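You operate a simulated robot arm through the tools that you are given. There is no shell and no other tool.

The job below is to be done with a simulated robot arm. You get a single attempt, and the scene is never put back.

## Task
Set the rule stop by the job card and pull tape to it.
Fine: stop at the card's length; slacken its screw to move it, then tighten it; clip against the stop.

Only the result counts: the job must be done as asked and must still hold three seconds after the hand-in. Knocking over, shifting, dropping, spilling or breaking anything else fails it.

## Robot
A 7-joint arm with a two-finger parallel gripper, fixed in place. Base frame: the origin is at the foot of the arm, x ahead of it, y to its left, z up. Readings come in mm, degrees, newtons and seconds.
With the tool pointing down near the work surface it reaches from about 100 to 660 mm from the base axis. Its first joint turns from -66.0 to 66.0 degrees. Payload 1.57 kg.
Tool frame: the origin (TCP) lies between the finger pads and is the grasp point; the fingertips stand 30 mm ahead of it; z points along the fingers, y is the line along which they close. Largest opening 80 mm; finger width 17, thickness 12; the body of the gripper, 40 by 82 mm, starts 80 mm behind the TCP.
Orientation is that of the tool frame in the base frame, as [roll, pitch, yaw] about the fixed x, y, z axes, in that order (R = Rz(yaw) Ry(pitch) Rx(roll)). With the fingers straight down and closing along the base's y, the tool's x points along the base's -x, its y along +y and its z along -z.

## Interface
- The arm moves only by the tool play_rows. Its argument "commands" is a list of rows, each a list of 3 entries, a list of its own where there are three numbers: the shift along the base's x, y, z in mm, then the turn, a rotation vector about the base's x, y, z in degrees, then the finger opening in mm, from 0 to 80. In form: [[[tx, ty, tz], [wx, wy, wz], claw], ...]. A call has 1 to 20 rows; each row shifts and turns the commanded pose from where the row before left it. Each row takes 0.2 s and may step no farther than 50 mm and 8.6 degrees from the row before; otherwise, or with a gripper value out of range, the whole call is refused. Where a pose cannot be reached the arm comes as near as it can. A force on the tool above 40 N (or 10 N above the force at the start of the call, whichever is more), or a blocked arm, ends the call early, and 0.2 s more pass. The fingers move at their own pace (about 72 mm/s each) and stop on an object; they squeeze with about 20 N. The grip force told is the motor's: it shows also when the fingers shut on nothing. Time passes only in rows, and 0.2 s behind the last, so rows that do not move let the fingers close. It gives the time, the measured TCP pose, the force on the tool (base axes), the opening and the grip force at its end, in the units of the frame above (readings bear some noise), with the torque about the TCP (base axes, N m) and any sound that the robot's microphone picked up.
- Cameras (640 x 400 px; columns grow to the right, rows downward): "scene" is fixed at [54, 427.1, 1433.1]; the picture's right is [-0.80, -0.60, 0.00], its down [-0.28, 0.37, -0.89] and it looks along [0.53, -0.71, -0.46] (base axes); focal length 310 px, centre (320, 200). "wrist" rides on the gripper at [72, -7, -122] in the tool frame; the picture's right is [0.09, 1.00, 0.00], its down [-0.84, 0.08, -0.54] and it looks along [-0.54, 0.05, 0.84] (tool axes); focal length 238 px, centre (320, 200).
- get_image(camera): a new picture of that camera. No time passes.
- measure_at(camera, pixels): for up to 12 pixels [column, row] of the newest picture of that camera ("zoom" is the newest enlarged one), the place [x, y, z] in the base frame of the surface seen there, good to about 2 mm. No time passes.
- inspect(camera, box): a new picture of the part [left, top, right, bottom] of that camera's present view, enlarged. No time passes.
- hand_in(): hands the job in; it is judged then, once.

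Open the gripper and draw the arm clear of the work before you hand the job in, unless the task says otherwise.

The tools are called after "Request:" by a JSON object that holds its "api" and its "payload". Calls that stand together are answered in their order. play_rows: Moves the arm, as the interface text tells. Its arguments: {"type":"object","properties":{"commands":{"type":"array","items":{"type":"array"}}},"required":["commands"]} The other tools are called the same way: get_image (camera) takes a picture; measure_at (camera, pixels) gives the place of the surface under pixels of a picture; inspect (camera, box) takes an enlarged picture of a part of a camera's view; hand_in () hands the job in.

At the start:

```text
t: 0.0
tool_pos: [375.3, -100.5, 1195.8]
ee_rot: [179.9, 0.1, 180.0]
ft_force: [-0.2, -0.5, 0.0]
moment: [-0.04, 0.01, 0.0]
width: 80.1
finger_force: 0.0
```

scene: 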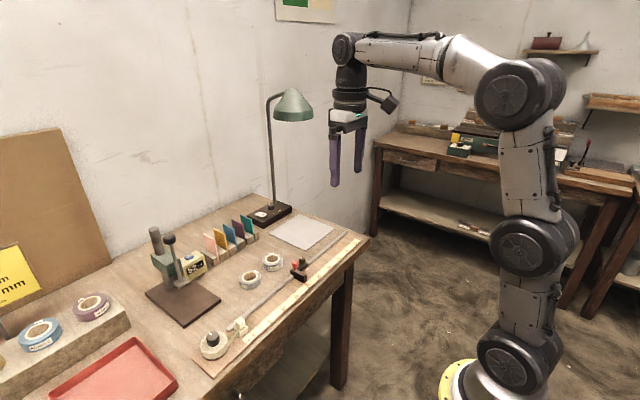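
wrist: 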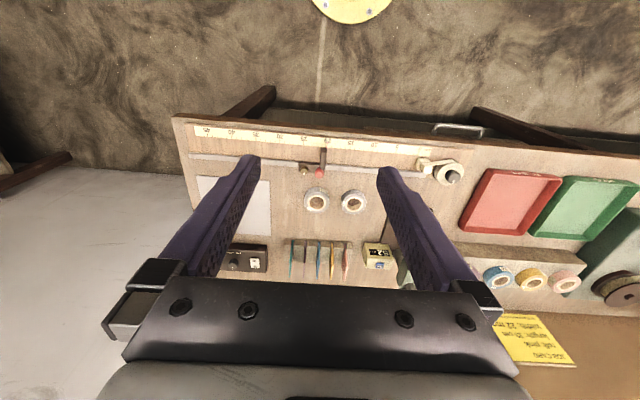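

The pictures show a bench with a ruler, a stop near wrist pixel (318,168), a tape roll near (450,175), and a yellow job card at (530,340). I enlarge these to read them.

Request:
{"api": "inspect", "payload": {"camera": "wrist", "box": [480, 300, 600, 375]}}

Request:
{"api": "inspect", "payload": {"camera": "wrist", "box": [180, 110, 480, 220]}}

Request:
{"api": "inspect", "payload": {"camera": "scene", "box": [180, 220, 370, 370]}}

Request:
{"api": "inspect", "payload": {"camera": "scene", "box": [0, 230, 60, 310]}}

```text
5.33 times, centred on (540, 338) of wrist
```

zoom: 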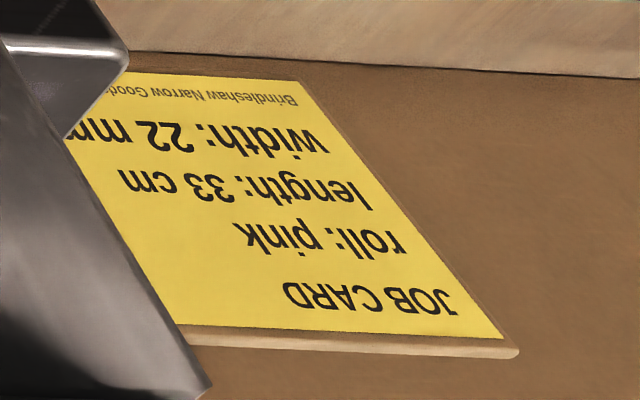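

```text
2.13 times, centred on (330, 165) of wrist
```

zoom: 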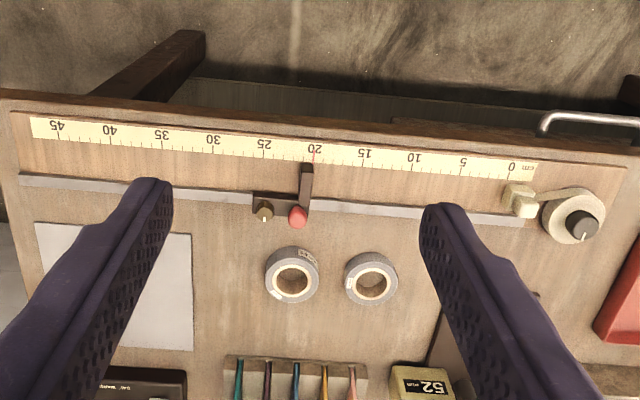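

```text
2.67 times, centred on (275, 295) of scene
```

zoom: 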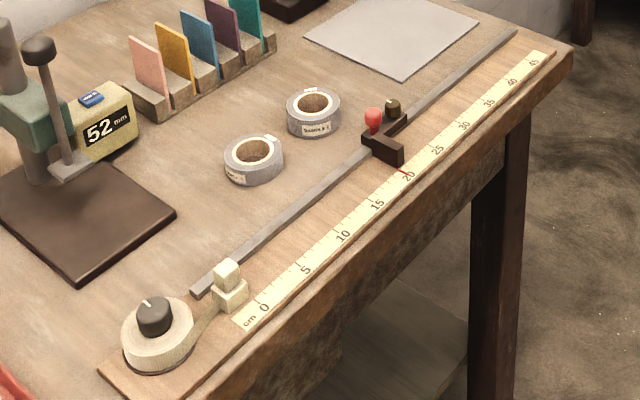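

```text
5.00 times, centred on (30, 270) of scene
```

zoom: 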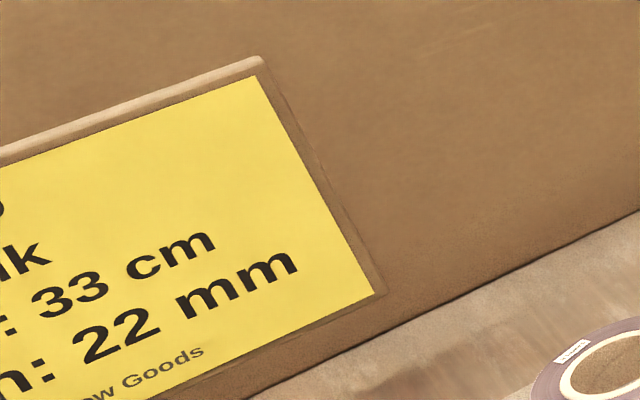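

The card reads length 33 cm. The stop reads 20 cm at its arm now, so I enlarge the stop closely and measure it and the ruler.

Request:
{"api": "inspect", "payload": {"camera": "wrist", "box": [280, 130, 360, 190]}}

Request:
{"api": "inspect", "payload": {"camera": "scene", "box": [270, 235, 340, 300]}}

Request:
{"api": "measure_at", "payload": {"camera": "zoom", "pixels": [[320, 200], [100, 100], [300, 50], [400, 300]]}}

Request:
{"api": "inspect", "payload": {"camera": "wrist", "box": [180, 110, 480, 220]}}

Request:
{"api": "measure_at", "payload": {"camera": "zoom", "pixels": [[313, 155], [108, 132], [161, 137], [511, 172], [315, 160], [263, 213], [297, 217], [307, 180], [523, 203], [582, 225], [250, 197], [400, 209]]}}

Request:
{"api": "inspect", "payload": {"camera": "scene", "box": [190, 300, 280, 370]}}

```text
6.67 times, centred on (320, 160) of wrist
```

zoom: 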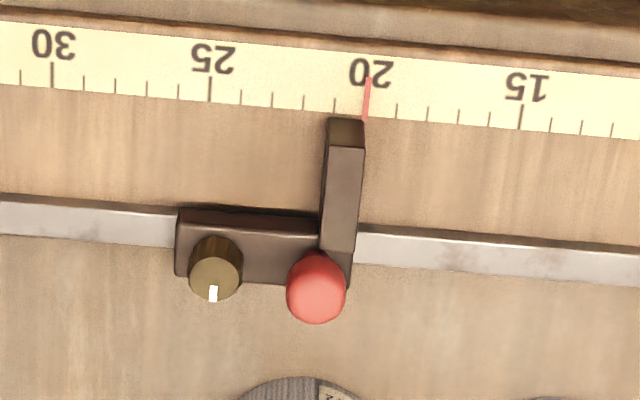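

```text
6.15 times, centred on (305, 268) of scene
```

zoom: 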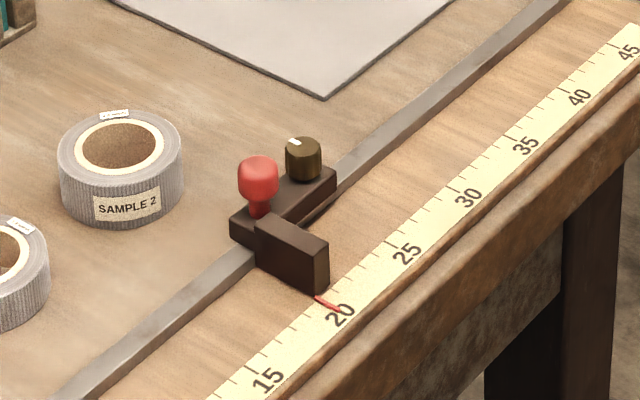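

```text
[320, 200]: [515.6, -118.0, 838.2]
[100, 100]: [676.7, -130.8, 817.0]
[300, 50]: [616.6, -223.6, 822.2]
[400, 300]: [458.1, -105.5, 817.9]
```

```text
2.13 times, centred on (330, 165) of wrist
```

zoom: 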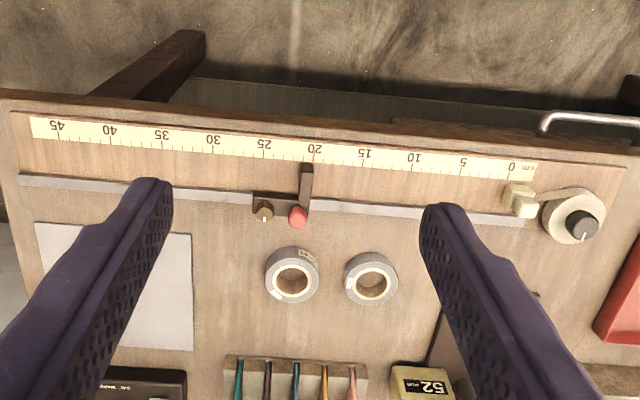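

```text
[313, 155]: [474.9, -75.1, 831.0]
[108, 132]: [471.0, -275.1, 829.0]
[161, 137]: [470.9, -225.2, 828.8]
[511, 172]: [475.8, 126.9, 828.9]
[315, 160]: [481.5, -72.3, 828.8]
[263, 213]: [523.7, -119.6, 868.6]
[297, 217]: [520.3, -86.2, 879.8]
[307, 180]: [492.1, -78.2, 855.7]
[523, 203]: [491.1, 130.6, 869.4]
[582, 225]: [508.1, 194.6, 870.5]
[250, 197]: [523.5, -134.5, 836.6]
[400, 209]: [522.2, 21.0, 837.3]
```

```text
5.71 times, centred on (235, 335) of scene
```

zoom: 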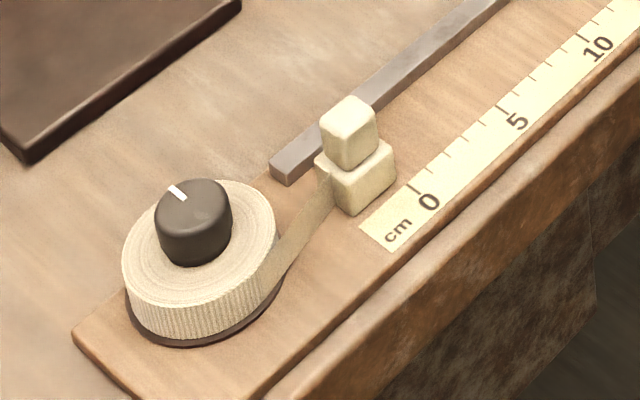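

The stop has a brass screw knob with a white mark (about [523,-120], top 869) and a red handle (about [520,-86], top 880). The arm's +y face is at the 20 cm mark, y≈-73. I move closer above the stop to look.

Request:
{"api": "play_rows", "payload": {"commands": [[[20, -4, -40], [0, 0, 0], 80], [[20, -4, -40], [0, 0, 0], 80], [[20, -4, -40], [0, 0, 0], 80], [[20, -4, -40], [0, 0, 0], 80], [[20, -4, -40], [0, 0, 0], 80], [[0, 0, 0], [0, 0, 0], 80]]}}

Request:
{"api": "get_image", "payload": {"camera": "wrist"}}

Request:
{"api": "get_image", "payload": {"camera": "scene"}}

```text
t: 1.4
tool_pos: [476.4, -119.3, 998.0]
ee_rot: [179.9, 0.0, -179.9]
ft_force: [-0.2, 0.1, -1.0]
moment: [-0.01, 0.02, -0.03]
width: 80.1
finger_force: 0.0
```

```text
taken
```

wrist: 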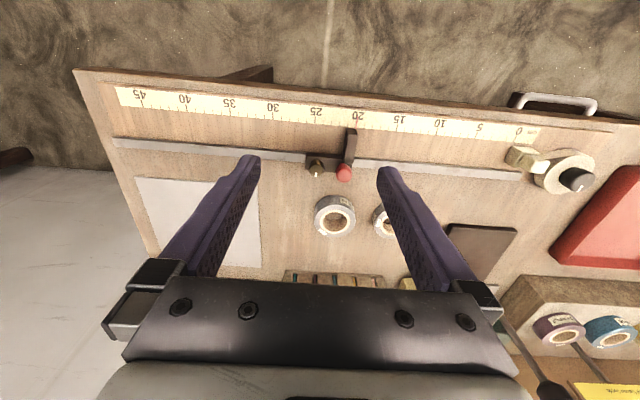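

```text
taken
```

scene: 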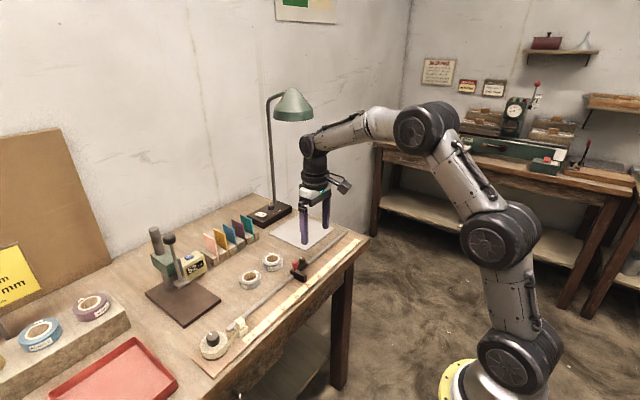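

The stop is now at wrist (330,165). I zoom in and measure the knob, handle and stop faces.

Request:
{"api": "inspect", "payload": {"camera": "wrist", "box": [290, 105, 386, 165]}}

Request:
{"api": "inspect", "payload": {"camera": "wrist", "box": [300, 120, 364, 190]}}

Request:
{"api": "measure_at", "payload": {"camera": "zoom", "pixels": [[320, 200]]}}

```text
6.67 times, centred on (338, 135) of wrist
```

zoom: 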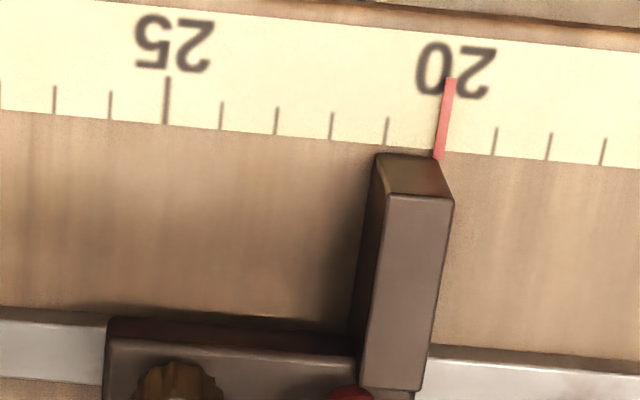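

```text
5.71 times, centred on (332, 155) of wrist
```

zoom: 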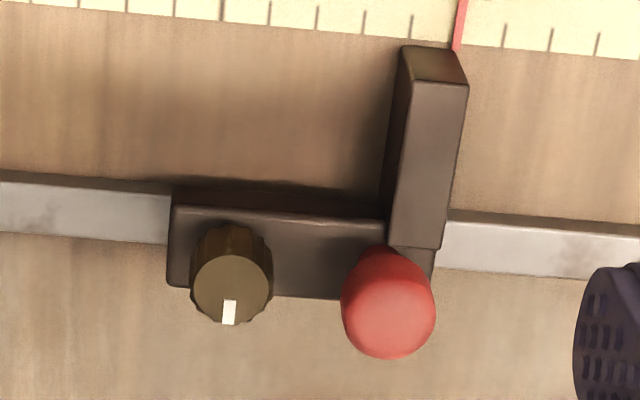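

```text
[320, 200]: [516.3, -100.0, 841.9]
```

The white mark on the brass knob points toward +x (down in the picture at (229,312)). I measure key points on this zoom.

Request:
{"api": "measure_at", "payload": {"camera": "zoom", "pixels": [[232, 285], [200, 290], [265, 290], [232, 255], [229, 322], [388, 315], [345, 310], [432, 310], [310, 250], [180, 225], [440, 130], [455, 200]]}}

```text
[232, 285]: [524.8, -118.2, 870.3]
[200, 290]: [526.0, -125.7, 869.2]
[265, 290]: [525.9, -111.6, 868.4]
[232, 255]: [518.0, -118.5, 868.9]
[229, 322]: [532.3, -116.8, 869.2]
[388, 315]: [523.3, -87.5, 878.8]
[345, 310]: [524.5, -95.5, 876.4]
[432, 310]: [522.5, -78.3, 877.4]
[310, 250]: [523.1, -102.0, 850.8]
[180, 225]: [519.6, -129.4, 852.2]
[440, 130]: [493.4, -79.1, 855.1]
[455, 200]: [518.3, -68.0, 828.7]
```

Knob centre ≈(525,-118.5), about 16 mm wide, top 869, block top ≈851. Before turning the gripper I check the neighbours: the tape rolls, lamp and grey sheet.

Request:
{"api": "measure_at", "payload": {"camera": "wrist", "pixels": [[335, 200], [335, 196], [315, 215], [355, 218], [376, 222], [200, 200], [575, 180], [522, 155], [540, 165], [528, 150], [365, 280], [481, 235]]}}

Request:
{"api": "measure_at", "payload": {"camera": "scene", "pixels": [[294, 105], [276, 116], [312, 116], [270, 215], [262, 215], [291, 207], [269, 150], [155, 232], [168, 238], [272, 255], [195, 262]]}}

```text
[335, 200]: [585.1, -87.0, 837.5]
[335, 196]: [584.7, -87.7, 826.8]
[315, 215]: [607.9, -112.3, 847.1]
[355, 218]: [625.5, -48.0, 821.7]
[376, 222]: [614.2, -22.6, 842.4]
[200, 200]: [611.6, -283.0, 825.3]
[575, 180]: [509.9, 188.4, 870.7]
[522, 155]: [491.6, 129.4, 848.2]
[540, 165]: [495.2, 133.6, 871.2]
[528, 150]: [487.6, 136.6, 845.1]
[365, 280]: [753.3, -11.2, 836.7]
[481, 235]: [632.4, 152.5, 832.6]
```

```text
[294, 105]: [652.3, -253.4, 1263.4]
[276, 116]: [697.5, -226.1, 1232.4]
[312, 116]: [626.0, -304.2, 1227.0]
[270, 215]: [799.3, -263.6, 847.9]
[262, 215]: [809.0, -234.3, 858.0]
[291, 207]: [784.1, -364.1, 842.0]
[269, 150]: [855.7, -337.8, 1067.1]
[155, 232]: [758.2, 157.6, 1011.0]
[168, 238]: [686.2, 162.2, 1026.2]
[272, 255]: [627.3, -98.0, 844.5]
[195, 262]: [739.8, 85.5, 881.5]
```

The rolls are beyond x≈585 and the lamp shade is near [652,-253] above z 1225, so both are clear. I turn the gripper −90° about z and move over the knob with the fingers closing along x.

Request:
{"api": "play_rows", "payload": {"commands": [[[4, 0, -3], [0, 0, -8.18], 60], [[4, 0, -3], [0, 0, -8.18], 50], [[4, 0, -3], [0, 0, -8.18], 40], [[4, 0, -3], [0, 0, -8.18], 32], [[4, 0, -3], [0, 0, -8.18], 32], [[4, 0, -3], [0, 0, -8.18], 32], [[4, 0, -3], [0, 0, -8.18], 32], [[4, 0, -3], [0, 0, -8.18], 32], [[4, 0, -3], [0, 0, -8.18], 32], [[6, 0, -3], [0, 0, -8.18], 32], [[6.6, 0.8, -3], [0, 0, -8.2], 32], [[0, 0, 0], [0, 0, 0], 32]]}}

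Request:
{"api": "get_image", "payload": {"camera": "wrist"}}

Request:
{"api": "get_image", "payload": {"camera": "scene"}}

```text
t: 4.0
tool_pos: [524.1, -118.4, 963.6]
ee_rot: [-180.0, 0.0, 89.9]
ft_force: [-0.5, 0.5, 0.2]
moment: [0.0, 0.02, -0.04]
width: 32.0
finger_force: 0.0
```

```text
taken
```

wrist: 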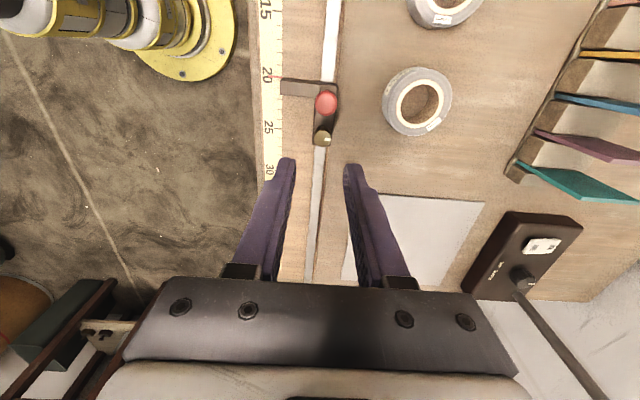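

```text
taken
```

scene: 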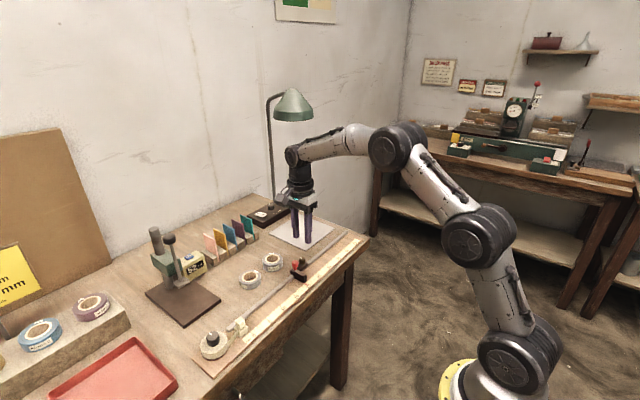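

The camera now looks along −y; the knob is at (322,138), centred between the fingers. I zoom to refine its centre before descending.

Request:
{"api": "inspect", "payload": {"camera": "wrist", "box": [270, 70, 370, 160]}}

Request:
{"api": "measure_at", "payload": {"camera": "wrist", "pixels": [[323, 138], [316, 138], [329, 138], [323, 133], [327, 103], [318, 144], [328, 120], [283, 88], [310, 80]]}}

```text
4.44 times, centred on (320, 115) of wrist
```

zoom: 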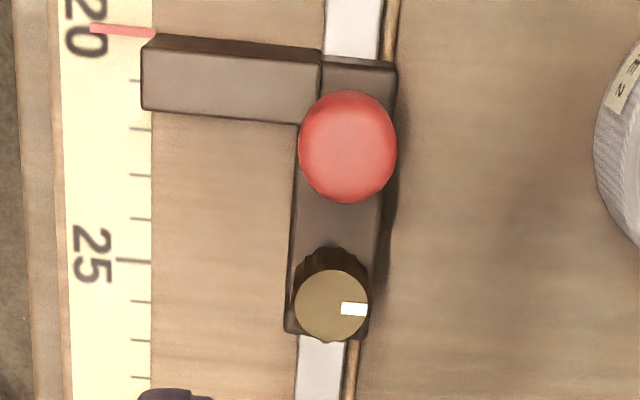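

```text
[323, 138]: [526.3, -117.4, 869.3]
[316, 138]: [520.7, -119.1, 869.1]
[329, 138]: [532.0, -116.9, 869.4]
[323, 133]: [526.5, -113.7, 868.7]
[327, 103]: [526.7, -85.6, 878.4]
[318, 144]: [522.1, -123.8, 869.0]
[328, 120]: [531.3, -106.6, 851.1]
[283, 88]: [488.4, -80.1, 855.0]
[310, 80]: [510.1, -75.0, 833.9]
```

Knob centre ≈(526,-118), radius ≈7.5. I descend to TCP z≈884 (tips ≈854, just above the block) and close on it.

Request:
{"api": "play_rows", "payload": {"commands": [[[1.5, 0.4, -30], [0, 0, 0], 32], [[0, 0, -25], [0, 0, 0], 32], [[0, 0, -15], [0, 0, 0], 32], [[0, 0, -9], [0, 0, 0], 32], [[0, 0, 0], [0, 0, 0], 32]]}}

Request:
{"api": "get_image", "payload": {"camera": "wrist"}}

Request:
{"api": "inspect", "payload": {"camera": "scene", "box": [260, 190, 360, 300]}}

```text
t: 5.2
tool_pos: [524.9, -120.3, 885.4]
ee_rot: [180.0, 0.0, 90.1]
ft_force: [-0.6, -0.4, 0.0]
moment: [-0.01, -0.01, -0.02]
width: 32.3
finger_force: 0.1
```

```text
taken
```

wrist: 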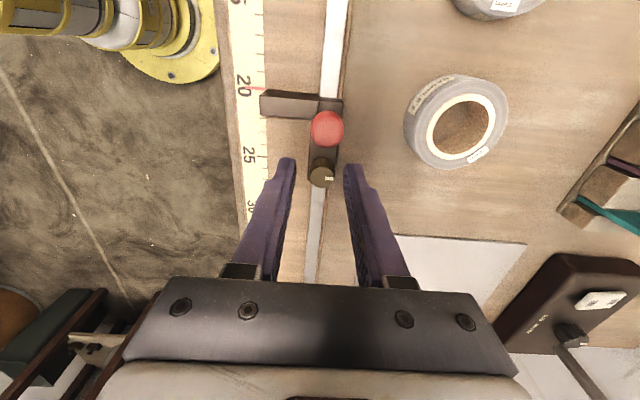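

```text
3.64 times, centred on (310, 245) of scene
```

zoom: 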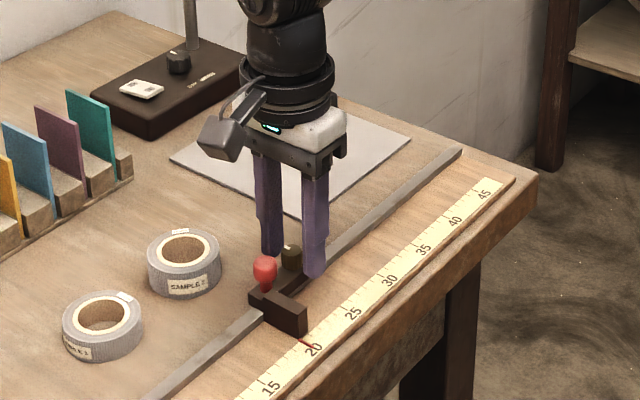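

The fingers straddle the knob in x and are at the right height. I close on it.

Request:
{"api": "play_rows", "payload": {"commands": [[[0, 0, 0], [0, 0, 0], 10], [[0, 0, 0], [0, 0, 0], 10], [[0, 0, 0], [0, 0, 0], 10]]}}

Request:
{"api": "inspect", "payload": {"camera": "wrist", "box": [260, 80, 380, 200]}}

```text
t: 6.0
tool_pos: [526.2, -119.0, 885.1]
ee_rot: [179.8, 0.0, 90.0]
ft_force: [11.9, -0.6, -5.0]
moment: [-0.05, -0.06, -0.01]
width: 16.3
finger_force: 32.4
```

```text
3.33 times, centred on (320, 140) of wrist
```

zoom: 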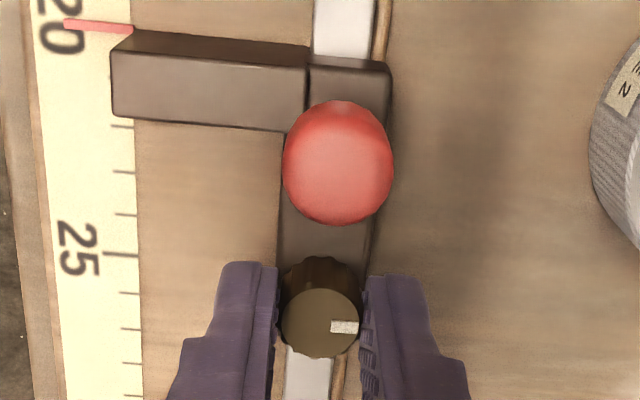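

Gripped at 16.3 mm with a +x side force of 12 N. I shift +0.7 mm in x to ease this, then turn counter-clockwise by 24° to test.

Request:
{"api": "play_rows", "payload": {"commands": [[[0.7, 0, 0], [0, 0, 0], 10], [[0, 0, 0], [0, 0, 8], 10], [[0, 0, 0], [0, 0, 8], 10], [[0, 0, 0], [0, 0, 8], 10]]}}

Request:
{"api": "inspect", "payload": {"camera": "wrist", "box": [260, 80, 380, 200]}}

```text
t: 7.0
tool_pos: [524.9, -118.0, 885.4]
ee_rot: [-180.0, -0.1, 114.3]
ft_force: [1.2, 0.0, 0.7]
moment: [0.09, -0.26, -0.19]
width: 16.7
finger_force: 31.8
```

```text
3.33 times, centred on (320, 140) of wrist
```

zoom: 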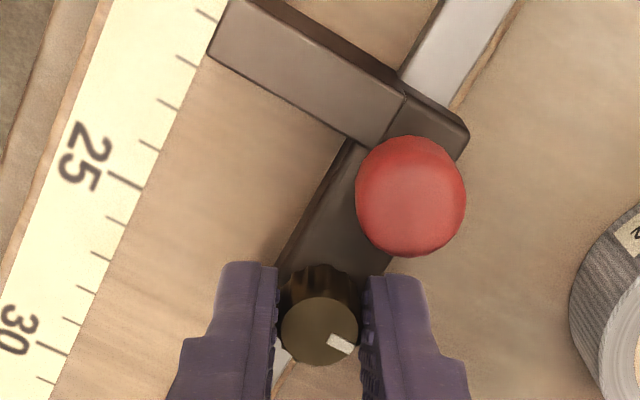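

The mark still points along world +x, so the fingers slipped about the knob (torque −0.19). I command full closing (0 mm), check the squeeze, and turn again.

Request:
{"api": "play_rows", "payload": {"commands": [[[0, 0, 0], [0, 0, 0], 0], [[0, 0, 0], [0, 0, 0], 0], [[0, 0, 0], [0, 0, 0], 0]]}}

Request:
{"api": "play_rows", "payload": {"commands": [[[0, 0, 0], [0, 0, 4], 0]]}}

Request:
{"api": "play_rows", "payload": {"commands": [[[0, 0, 0], [0, 0, 4], 0], [[0, 0, 0], [0, 0, 4], 0]]}}

Request:
{"api": "inspect", "payload": {"camera": "wrist", "box": [260, 80, 380, 200]}}

```text
t: 7.8
tool_pos: [524.9, -117.6, 884.4]
ee_rot: [-180.0, 0.0, 114.0]
ft_force: [-2.0, 3.2, 4.0]
moment: [0.47, -0.04, 0.02]
width: 16.4
finger_force: 31.6
```

```text
t: 8.2
tool_pos: [526.1, -117.3, 885.4]
ee_rot: [-179.9, 0.1, 118.1]
ft_force: [-6.2, 2.9, 8.5]
moment: [0.28, 0.03, -0.12]
width: 16.4
finger_force: 31.7
```

```text
t: 8.8
tool_pos: [526.0, -118.6, 884.2]
ee_rot: [-180.0, 0.1, 126.1]
ft_force: [-3.6, -2.0, 7.6]
moment: [-0.01, 0.15, -0.22]
width: 16.2
finger_force: 32.0
```

```text
3.33 times, centred on (320, 140) of wrist
```

zoom: 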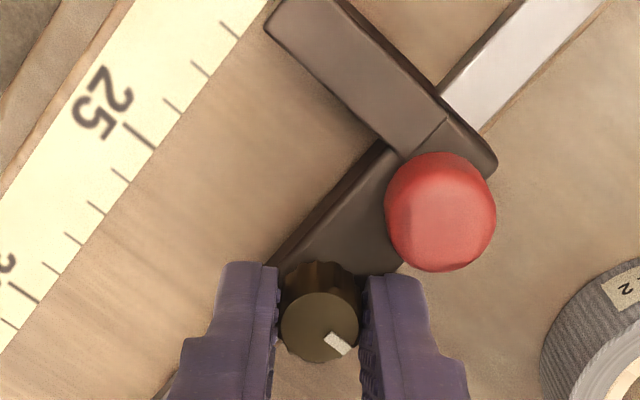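

The mark seems still to point near world +x while the torque saturates at −0.22. I measure the mark and the knob centre to see whether the knob turned at all.

Request:
{"api": "measure_at", "payload": {"camera": "zoom", "pixels": [[337, 343], [347, 350], [329, 335], [320, 328], [320, 295], [290, 328], [352, 328]]}}

Request:
{"api": "inspect", "payload": {"camera": "scene", "box": [280, 245, 320, 290]}}

```text
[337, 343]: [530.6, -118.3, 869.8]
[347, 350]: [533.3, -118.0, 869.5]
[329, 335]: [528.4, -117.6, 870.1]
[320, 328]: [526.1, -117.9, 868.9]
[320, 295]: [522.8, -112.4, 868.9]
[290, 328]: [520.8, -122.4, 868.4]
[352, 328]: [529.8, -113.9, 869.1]
```

```text
8.89 times, centred on (300, 268) of scene
```

zoom: 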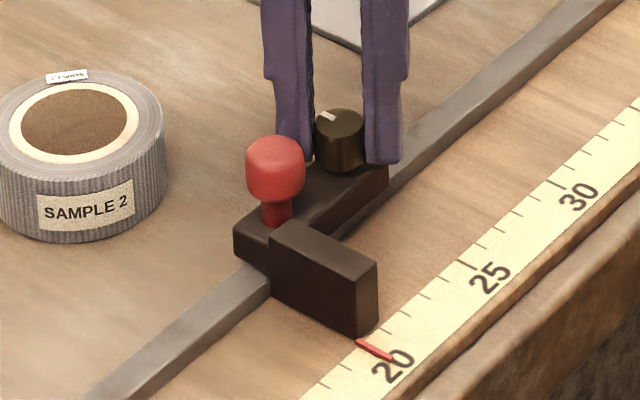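

The mark is still exactly along +x, so the knob did not turn counter-clockwise. I test the other direction gently with −12°.

Request:
{"api": "play_rows", "payload": {"commands": [[[0, 0, 0], [0, 0, -4], 0], [[0, 0, 0], [0, 0, -4], 0], [[0, 0, 0], [0, 0, -4], 0]]}}

Request:
{"api": "inspect", "payload": {"camera": "wrist", "box": [260, 80, 380, 200]}}

```text
t: 9.6
tool_pos: [526.4, -119.2, 884.4]
ee_rot: [180.0, 0.0, 114.1]
ft_force: [-4.0, -2.4, 5.9]
moment: [-0.58, -0.03, -0.01]
width: 16.7
finger_force: 31.3
```

```text
3.33 times, centred on (320, 140) of wrist
```

zoom: 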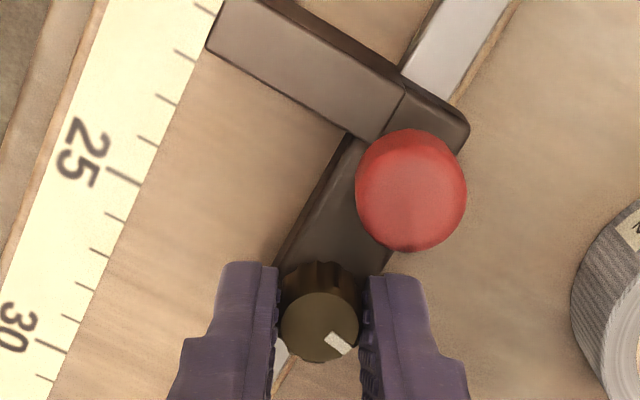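

The knob followed this time: the mark now stays in the same place relative to the fingers, with almost no torque, so it turns clockwise. I continue clockwise 32° more, watching the torque.

Request:
{"api": "play_rows", "payload": {"commands": [[[0, 0, 0], [0, 0, -4], 0], [[0, 0, 0], [0, 0, -4], 0], [[0, 0, 0], [0, 0, -4], 0], [[0, 0, 0], [0, 0, -4], 0]]}}

Request:
{"api": "play_rows", "payload": {"commands": [[[0, 0, 0], [0, 0, -4], 0], [[0, 0, 0], [0, 0, -4], 0], [[0, 0, 0], [0, 0, -4], 0], [[0, 0, 0], [0, 0, -4], 0]]}}

Request:
{"api": "inspect", "payload": {"camera": "wrist", "box": [260, 80, 380, 200]}}

Request:
{"api": "measure_at", "payload": {"camera": "zoom", "pixels": [[339, 343], [320, 325], [347, 350]]}}

```text
t: 10.6
tool_pos: [525.8, -118.8, 884.1]
ee_rot: [180.0, 0.0, 97.9]
ft_force: [-5.3, -0.7, 5.9]
moment: [-0.56, -0.04, 0.01]
width: 16.3
finger_force: 31.6
```

```text
t: 11.6
tool_pos: [525.6, -119.9, 884.5]
ee_rot: [-180.0, 0.0, 81.9]
ft_force: [2.1, -7.0, -2.5]
moment: [0.59, -0.22, 0.02]
width: 16.5
finger_force: 31.4
```

```text
3.33 times, centred on (320, 140) of wrist
```

zoom: 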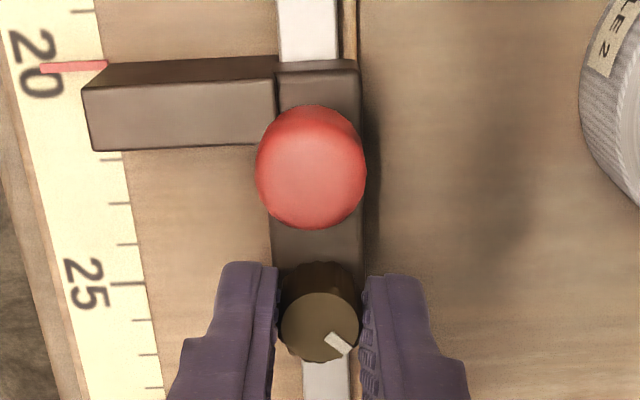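

```text
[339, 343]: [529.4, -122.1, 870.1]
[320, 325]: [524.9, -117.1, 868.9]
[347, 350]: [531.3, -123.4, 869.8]
```

The knob has turned about 44° clockwise with almost no resistance. Holding it, I test whether the stop now slides, with a 2 mm nudge toward −y.

Request:
{"api": "play_rows", "payload": {"commands": [[[0, -1, 0], [0, 0, 0], 0], [[0, -1, 0], [0, 0, 0], 0], [[0, 0, 0], [0, 0, 0], 0]]}}

Request:
{"api": "inspect", "payload": {"camera": "wrist", "box": [260, 80, 380, 200]}}

```text
t: 12.4
tool_pos: [526.3, -118.0, 884.4]
ee_rot: [-179.8, -0.1, 82.1]
ft_force: [2.3, 6.9, -1.9]
moment: [-0.64, 0.03, 0.0]
width: 16.5
finger_force: 31.8
```

```text
3.33 times, centred on (320, 140) of wrist
```

zoom: 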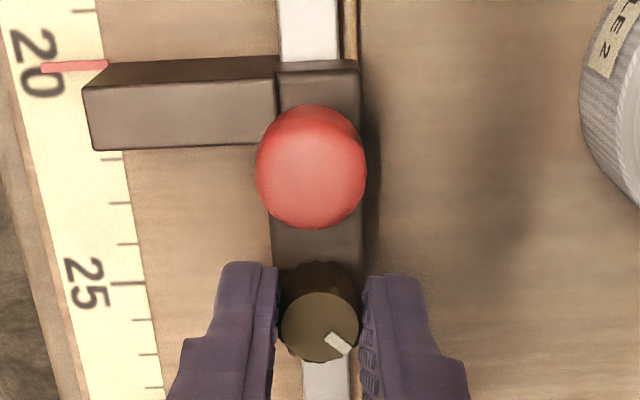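

The picture is unchanged and the y force swung by 14 N, so the stop is still locked. I undo half of the nudge and keep turning clockwise.

Request:
{"api": "play_rows", "payload": {"commands": [[[0, 1, 0], [0, 0, 0], 0], [[0, 0, 0], [0, 0, -7], 0], [[0, 0, 0], [0, 0, -7], 0], [[0, 0, 0], [0, 0, -7], 0]]}}

Request:
{"api": "play_rows", "payload": {"commands": [[[0, 0, 0], [0, 0, -7], 0], [[0, 0, 0], [0, 0, -7], 0], [[0, 0, 0], [0, 0, -7], 0]]}}

Request:
{"api": "inspect", "payload": {"camera": "wrist", "box": [260, 80, 380, 200]}}

```text
t: 13.4
tool_pos: [526.2, -120.9, 884.8]
ee_rot: [180.0, 0.0, 60.8]
ft_force: [3.9, -0.3, -7.7]
moment: [0.34, -0.37, -0.02]
width: 16.3
finger_force: 32.1
```

```text
t: 14.2
tool_pos: [526.2, -120.5, 884.8]
ee_rot: [179.9, -0.1, 39.9]
ft_force: [5.1, 0.2, -4.9]
moment: [-0.59, 0.59, -0.01]
width: 16.4
finger_force: 32.1
```

```text
3.33 times, centred on (320, 140) of wrist
```

zoom: 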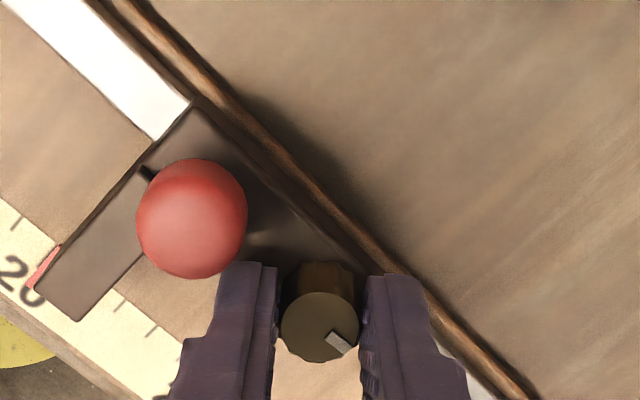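

About 86° clockwise now, still at zero torque. I nudge −y by 3 mm again to test if the stop has come free.

Request:
{"api": "play_rows", "payload": {"commands": [[[0, -1.5, 0], [0, 0, 0], 0], [[0, -1.5, 0], [0, 0, 0], 0], [[0, 0, 0], [0, 0, 0], 0]]}}

Request:
{"api": "inspect", "payload": {"camera": "wrist", "box": [260, 80, 380, 200]}}

Request:
{"api": "inspect", "payload": {"camera": "scene", "box": [280, 245, 320, 290]}}

```text
t: 15.0
tool_pos: [525.9, -122.3, 885.2]
ee_rot: [180.0, -0.1, 39.9]
ft_force: [6.2, 1.1, -3.0]
moment: [-0.03, -0.01, -0.02]
width: 16.5
finger_force: 32.0
```

```text
3.33 times, centred on (320, 140) of wrist
```

zoom: 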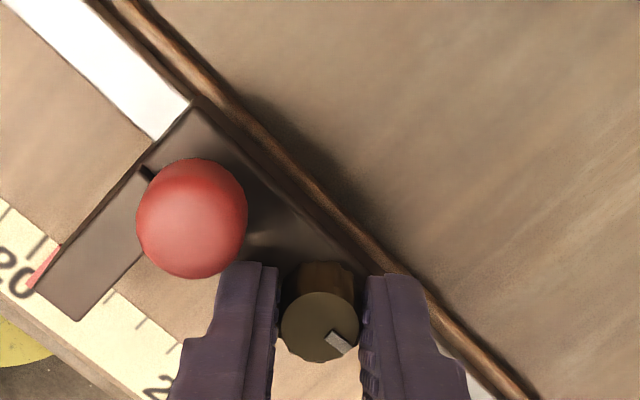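

```text
8.89 times, centred on (300, 268) of scene
```

zoom: 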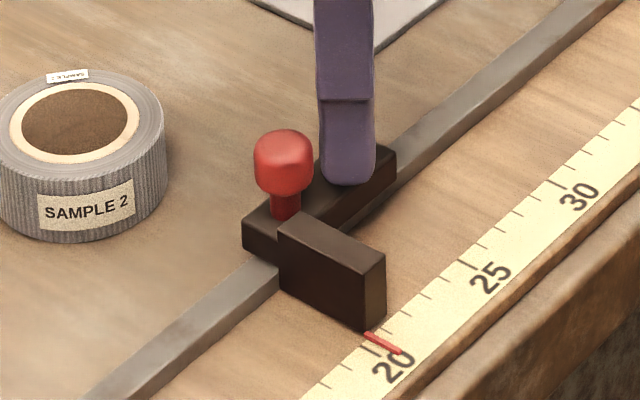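

The stop now slides: the red index shows about 20.3 and the y force is only 1 N. Holding the screw knob, I drag it −y by 120 mm in small steps.

Request:
{"api": "play_rows", "payload": {"commands": [[[0, -5, 0], [0, 0, 0], 0], [[0, -8, 0], [0, 0, 0], 0], [[0, -8, 0], [0, 0, 0], 0], [[0, -8, 0], [0, 0, 0], 0], [[0, -8, 0], [0, 0, 0], 0], [[0, -8, 0], [0, 0, 0], 0], [[0, -8, 0], [0, 0, 0], 0], [[0, -8, 0], [0, 0, 0], 0], [[0, -8, 0], [0, 0, 0], 0], [[0, -8, 0], [0, 0, 0], 0], [[0, -8, 0], [0, 0, 0], 0], [[0, -8, 0], [0, 0, 0], 0], [[0, -8, 0], [0, 0, 0], 0], [[0, -8, 0], [0, 0, 0], 0], [[0, -8, 0], [0, 0, 0], 0], [[0, -3, 0], [0, 0, 0], 0], [[0, 0, 0], [0, 0, 0], 0]]}}

Request:
{"api": "get_image", "payload": {"camera": "wrist"}}

Request:
{"api": "inspect", "payload": {"camera": "scene", "box": [290, 225, 350, 285]}}

```text
t: 18.6
tool_pos: [526.1, -242.2, 883.9]
ee_rot: [-180.0, -0.1, 39.9]
ft_force: [3.0, -1.2, 0.4]
moment: [-0.31, 0.28, 0.01]
width: 16.8
finger_force: 32.0
```

```text
taken
```

wrist: 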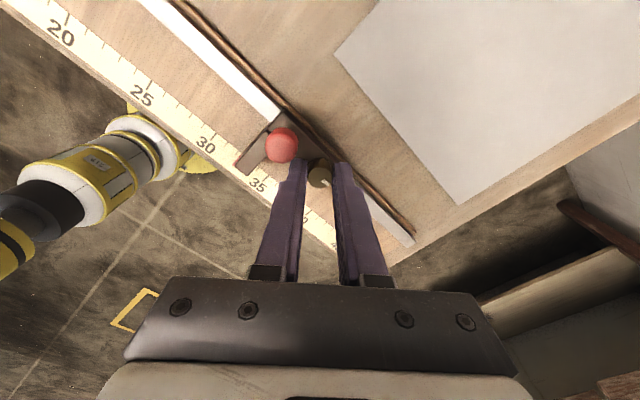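

```text
6.67 times, centred on (320, 255) of scene
```

zoom: 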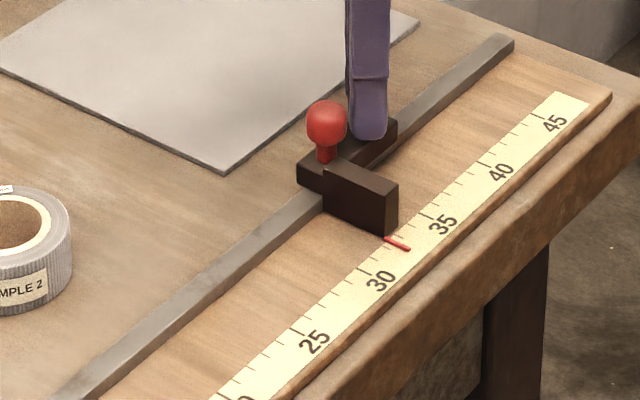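

The index is now near 32 to 33. I zoom in on the index line in both views.

Request:
{"api": "inspect", "payload": {"camera": "scene", "box": [318, 248, 340, 268]}}

Request:
{"api": "inspect", "payload": {"camera": "wrist", "box": [190, 120, 280, 200]}}

```text
16.00 times, centred on (329, 258) of scene
```

zoom: 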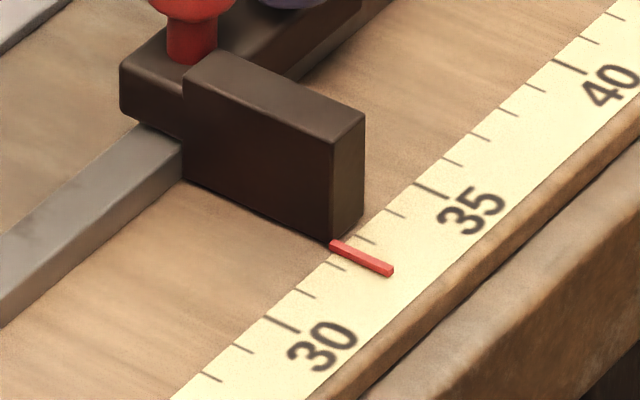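

```text
5.00 times, centred on (235, 160) of wrist
```

zoom: 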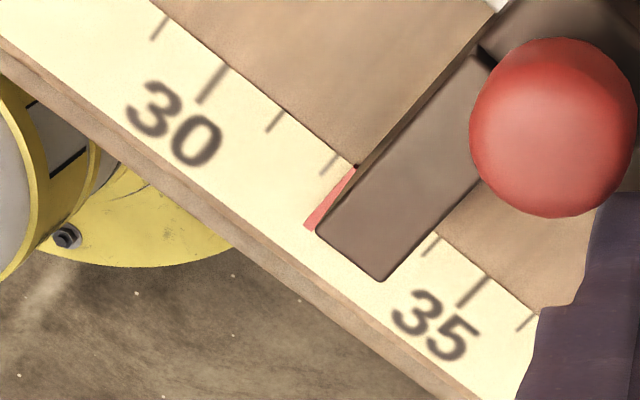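

Scene ticks: the 32 tick extrapolates to row 262 and the 33 tick to row 222 at the red line's column (row ≈245), so it reads ≈32.4, which agrees with the 123.7 mm travelled. I move 6 mm more.

Request:
{"api": "play_rows", "payload": {"commands": [[[0, -3, 0], [0, 0, 0], 0], [[0, -3, 0], [0, 0, 0], 0], [[0, 0, 0], [0, 0, 0], 0], [[0, 0, 0], [0, 0, 0], 0]]}}

Request:
{"api": "inspect", "payload": {"camera": "scene", "box": [318, 248, 340, 268]}}

Request:
{"api": "inspect", "payload": {"camera": "wrist", "box": [190, 120, 280, 200]}}

```text
t: 19.6
tool_pos: [525.6, -248.5, 884.7]
ee_rot: [-180.0, -0.1, 40.0]
ft_force: [10.3, 0.0, -6.6]
moment: [-0.2, 0.02, 0.0]
width: 16.6
finger_force: 31.9
```

```text
16.00 times, centred on (329, 258) of scene
```

zoom: 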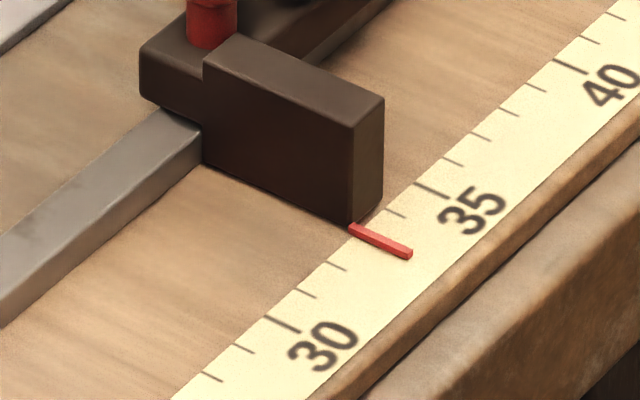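

```text
5.00 times, centred on (235, 160) of wrist
```

zoom: 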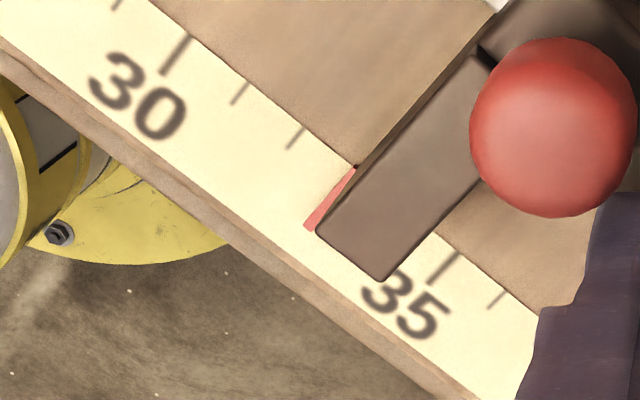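

The red index now covers the 33 tick in both views, and total TCP travel is 130 mm. I tighten by turning counter-clockwise 86° plus a bit, until the torque rises.

Request:
{"api": "play_rows", "payload": {"commands": [[[0, 0, 0], [0, 0, 6], 0], [[0, 0, 0], [0, 0, 6], 0], [[0, 0, 0], [0, 0, 6], 0], [[0, 0, 0], [0, 0, 6], 0], [[0, 0, 0], [0, 0, 6], 0], [[0, 0, 0], [0, 0, 6], 0], [[0, 0, 0], [0, 0, 6], 0], [[0, 0, 0], [0, 0, 6], 0]]}}

Request:
{"api": "inspect", "payload": {"camera": "scene", "box": [318, 248, 340, 268]}}

Request:
{"api": "get_image", "payload": {"camera": "wrist"}}

Request:
{"api": "inspect", "payload": {"camera": "wrist", "box": [240, 80, 340, 180]}}

```text
t: 21.4
tool_pos: [525.9, -249.0, 885.6]
ee_rot: [-180.0, 0.0, 88.1]
ft_force: [4.6, 3.3, -5.4]
moment: [-0.16, -0.03, 0.01]
width: 16.6
finger_force: 32.1
```

```text
16.00 times, centred on (329, 258) of scene
```

zoom: 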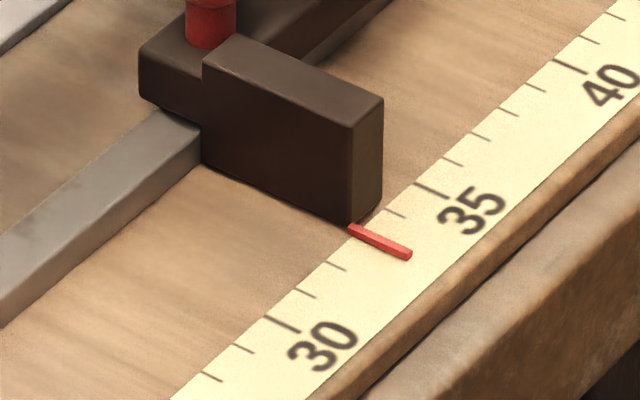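

```text
taken
```

wrist: 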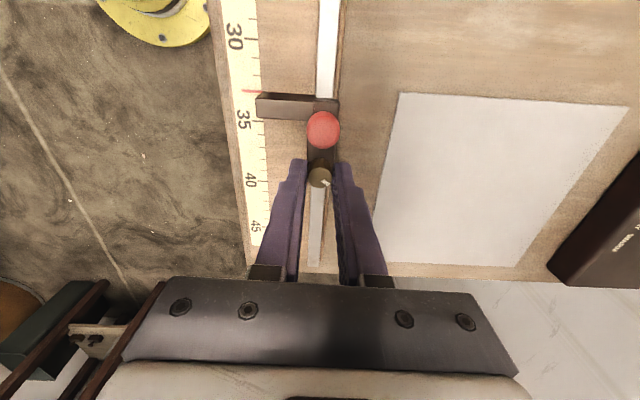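

```text
4.00 times, centred on (290, 130) of wrist
```

zoom: 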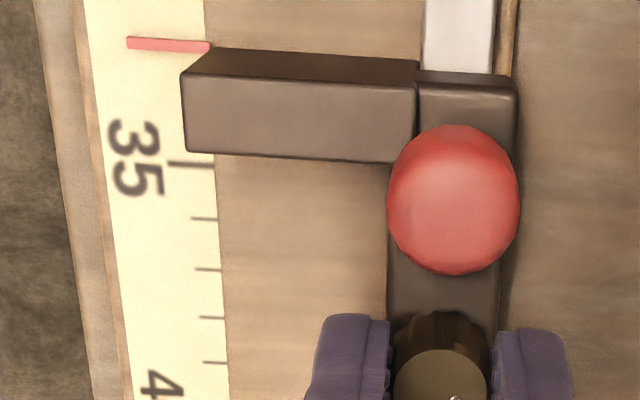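

Here the camera looks straight along the ruler; I zoom on the ticks by the index at wrist (250,92) for an accurate reading before tightening fully.

Request:
{"api": "inspect", "payload": {"camera": "wrist", "box": [215, 50, 295, 130]}}

```text
5.00 times, centred on (255, 90) of wrist
```

zoom: 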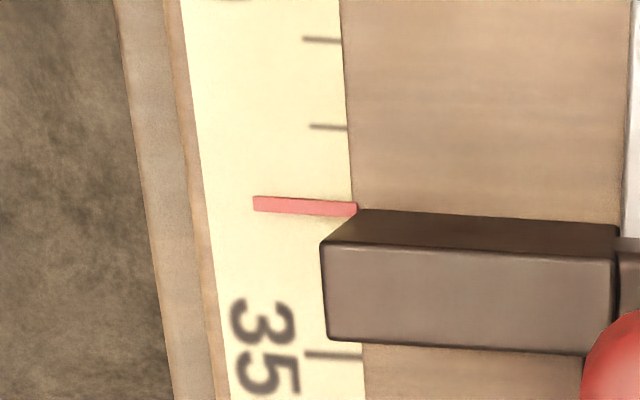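

Ticks 31, 32 and 35 are at rows 41, 128 and 355, which puts 33 at about row 209, exactly the red line's centre. I continue counter-clockwise to the tight end.

Request:
{"api": "play_rows", "payload": {"commands": [[[0, 0, 0], [0, 0, 6], 0], [[0, 0, 0], [0, 0, 6], 0], [[0, 0, 0], [0, 0, 6], 0], [[0, 0, 0], [0, 0, 6], 0], [[0, 0, 0], [0, 0, 6], 0], [[0, 0, 0], [0, 0, 6], 0]]}}

Request:
{"api": "play_rows", "payload": {"commands": [[[0, 0, 0], [0, 0, 4], 0], [[0, 0, 0], [0, 0, 4], 0]]}}

Request:
{"api": "play_rows", "payload": {"commands": [[[0, 0, 0], [0, 0, 4], 0], [[0, 0, 0], [0, 0, 4], 0]]}}

Request:
{"api": "get_image", "payload": {"camera": "wrist"}}

Request:
{"api": "inspect", "payload": {"camera": "scene", "box": [310, 245, 340, 268]}}

Request:
{"api": "inspect", "payload": {"camera": "wrist", "box": [260, 80, 380, 200]}}

Request:
{"api": "measure_at", "payload": {"camera": "zoom", "pixels": [[320, 325], [339, 343]]}}

```text
t: 22.8
tool_pos: [526.3, -247.8, 885.2]
ee_rot: [180.0, 0.0, 124.1]
ft_force: [4.6, -0.1, -2.7]
moment: [0.83, 0.42, 0.0]
width: 16.5
finger_force: 32.4
```

```text
t: 23.4
tool_pos: [526.6, -247.8, 884.5]
ee_rot: [-179.9, 0.1, 132.1]
ft_force: [1.4, -0.3, -2.8]
moment: [0.1, -0.24, -0.21]
width: 16.7
finger_force: 32.0
```

```text
t: 24.0
tool_pos: [526.4, -248.7, 884.3]
ee_rot: [179.9, 0.1, 140.0]
ft_force: [3.2, 1.2, -1.0]
moment: [0.04, 0.23, -0.13]
width: 16.4
finger_force: 32.0
```

```text
taken
```

wrist: 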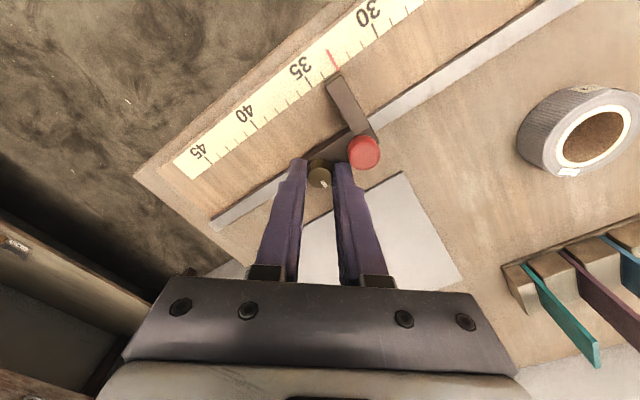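

```text
16.00 times, centred on (325, 256) of scene
```

zoom: 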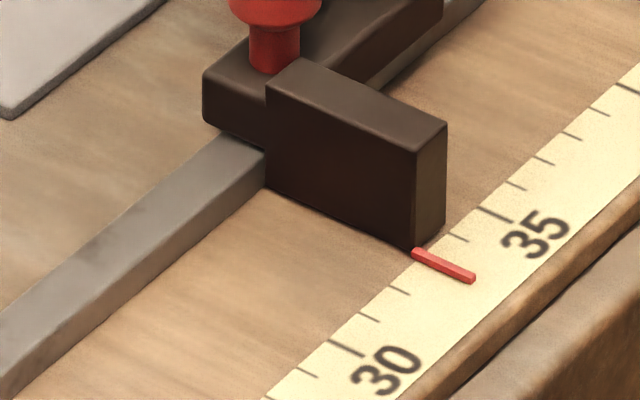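

```text
3.33 times, centred on (320, 140) of wrist
```

zoom: 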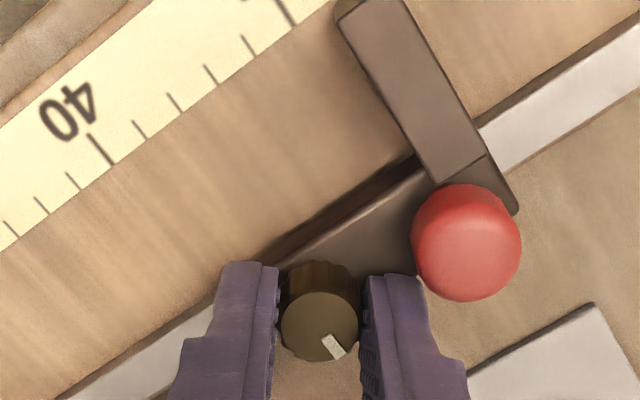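

```text
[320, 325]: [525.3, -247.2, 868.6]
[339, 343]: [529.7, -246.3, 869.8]
```

The torque reached −0.21 and slipped with the mark back at +x, and the red line is still on 33, so the screw is tight. I open slightly to 22 mm (clear of the red handle), lift off, and turn back to yaw 90.

Request:
{"api": "play_rows", "payload": {"commands": [[[0, 0, 0], [0, 0, 0], 22], [[0, 0, 0], [0, 0, 0], 22], [[0, 0, 5], [0, 0, 0], 22], [[0, 0, 15], [0, 0, 0], 22], [[0, 0, 25], [0, 0, 0], 22], [[0, 0, 35], [0, 0, 0], 22], [[0, 10, 0], [0, 0, -8.3], 30], [[0, 10, 0], [0, 0, -8.3], 30], [[0, 10, 0], [0, 0, -8.3], 30], [[0, 10, 0], [0, 0, -8.3], 30], [[0, 10, 0], [0, 0, -8.3], 30], [[0, 10, 0], [0, 0, -8.3], 30], [[0, 0, 0], [0, 0, 0], 30]]}}

Request:
{"api": "get_image", "payload": {"camera": "wrist"}}

Request:
{"api": "inspect", "payload": {"camera": "wrist", "box": [240, 120, 360, 220]}}

Request:
{"api": "inspect", "payload": {"camera": "scene", "box": [300, 230, 350, 270]}}

```text
t: 26.8
tool_pos: [526.3, -189.4, 964.4]
ee_rot: [179.9, 0.0, 90.1]
ft_force: [-0.3, -0.1, 1.2]
moment: [-0.01, -0.01, 0.02]
width: 30.1
finger_force: 0.1
```

```text
taken
```

wrist: 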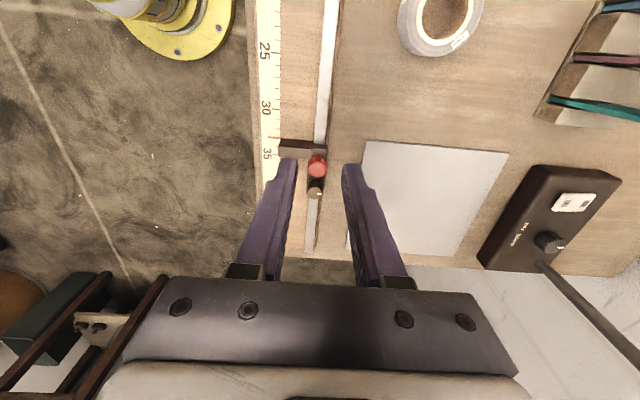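

```text
4.00 times, centred on (300, 170) of wrist
```

zoom: 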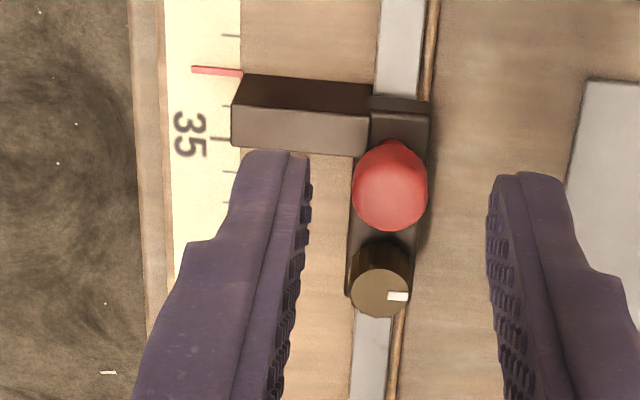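

```text
10.00 times, centred on (325, 250) of scene
```

zoom: 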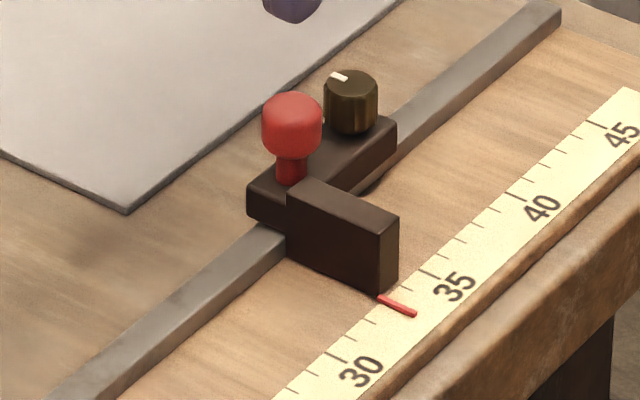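

The screw mark is back to its first direction, and the index seems on 33. I zoom in to verify the final stop position, and look at the clip from the scene camera.

Request:
{"api": "inspect", "payload": {"camera": "wrist", "box": [250, 95, 310, 170]}}

Request:
{"api": "measure_at", "payload": {"camera": "wrist", "pixels": [[300, 143], [310, 143], [290, 152], [278, 137], [320, 120], [290, 141]]}}

Request:
{"api": "inspect", "payload": {"camera": "scene", "box": [190, 310, 260, 365]}}

Request:
{"api": "measure_at", "payload": {"camera": "zoom", "pixels": [[110, 110], [270, 200], [470, 70], [500, 120], [440, 130], [480, 160], [370, 160], [460, 40], [520, 90], [300, 280], [100, 250]]}}

```text
5.33 times, centred on (280, 132) of wrist
```

zoom: 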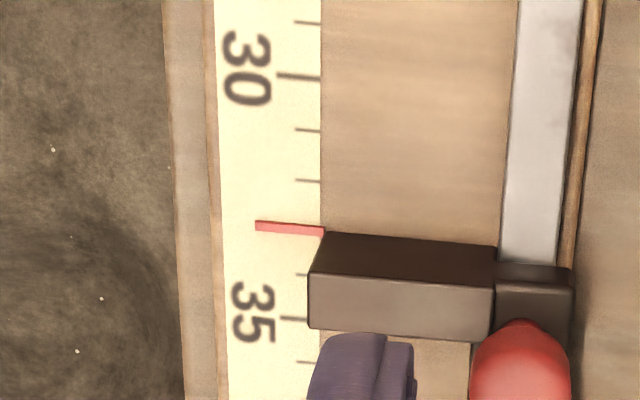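

```text
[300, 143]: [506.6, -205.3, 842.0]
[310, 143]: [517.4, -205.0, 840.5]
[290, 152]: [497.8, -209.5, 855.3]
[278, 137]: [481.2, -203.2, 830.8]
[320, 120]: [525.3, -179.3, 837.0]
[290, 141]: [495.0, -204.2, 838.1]
```

```text
7.27 times, centred on (225, 338) of scene
```

zoom: 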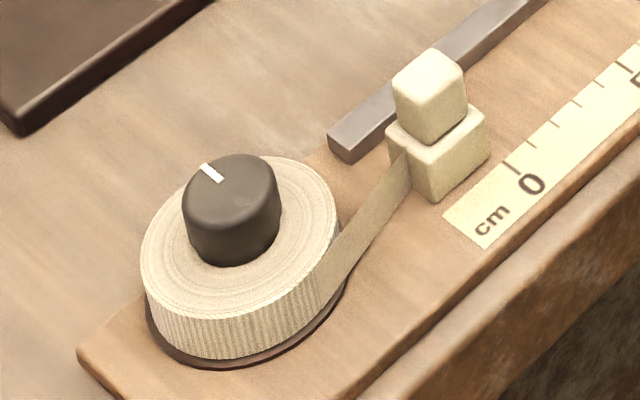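

```text
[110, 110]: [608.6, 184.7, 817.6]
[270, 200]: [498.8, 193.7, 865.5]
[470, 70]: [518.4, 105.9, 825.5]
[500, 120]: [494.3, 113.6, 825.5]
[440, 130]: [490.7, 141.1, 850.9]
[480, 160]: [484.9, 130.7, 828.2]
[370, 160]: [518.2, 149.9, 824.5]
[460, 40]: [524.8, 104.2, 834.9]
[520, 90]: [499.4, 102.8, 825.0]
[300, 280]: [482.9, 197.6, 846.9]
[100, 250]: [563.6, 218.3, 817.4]
```

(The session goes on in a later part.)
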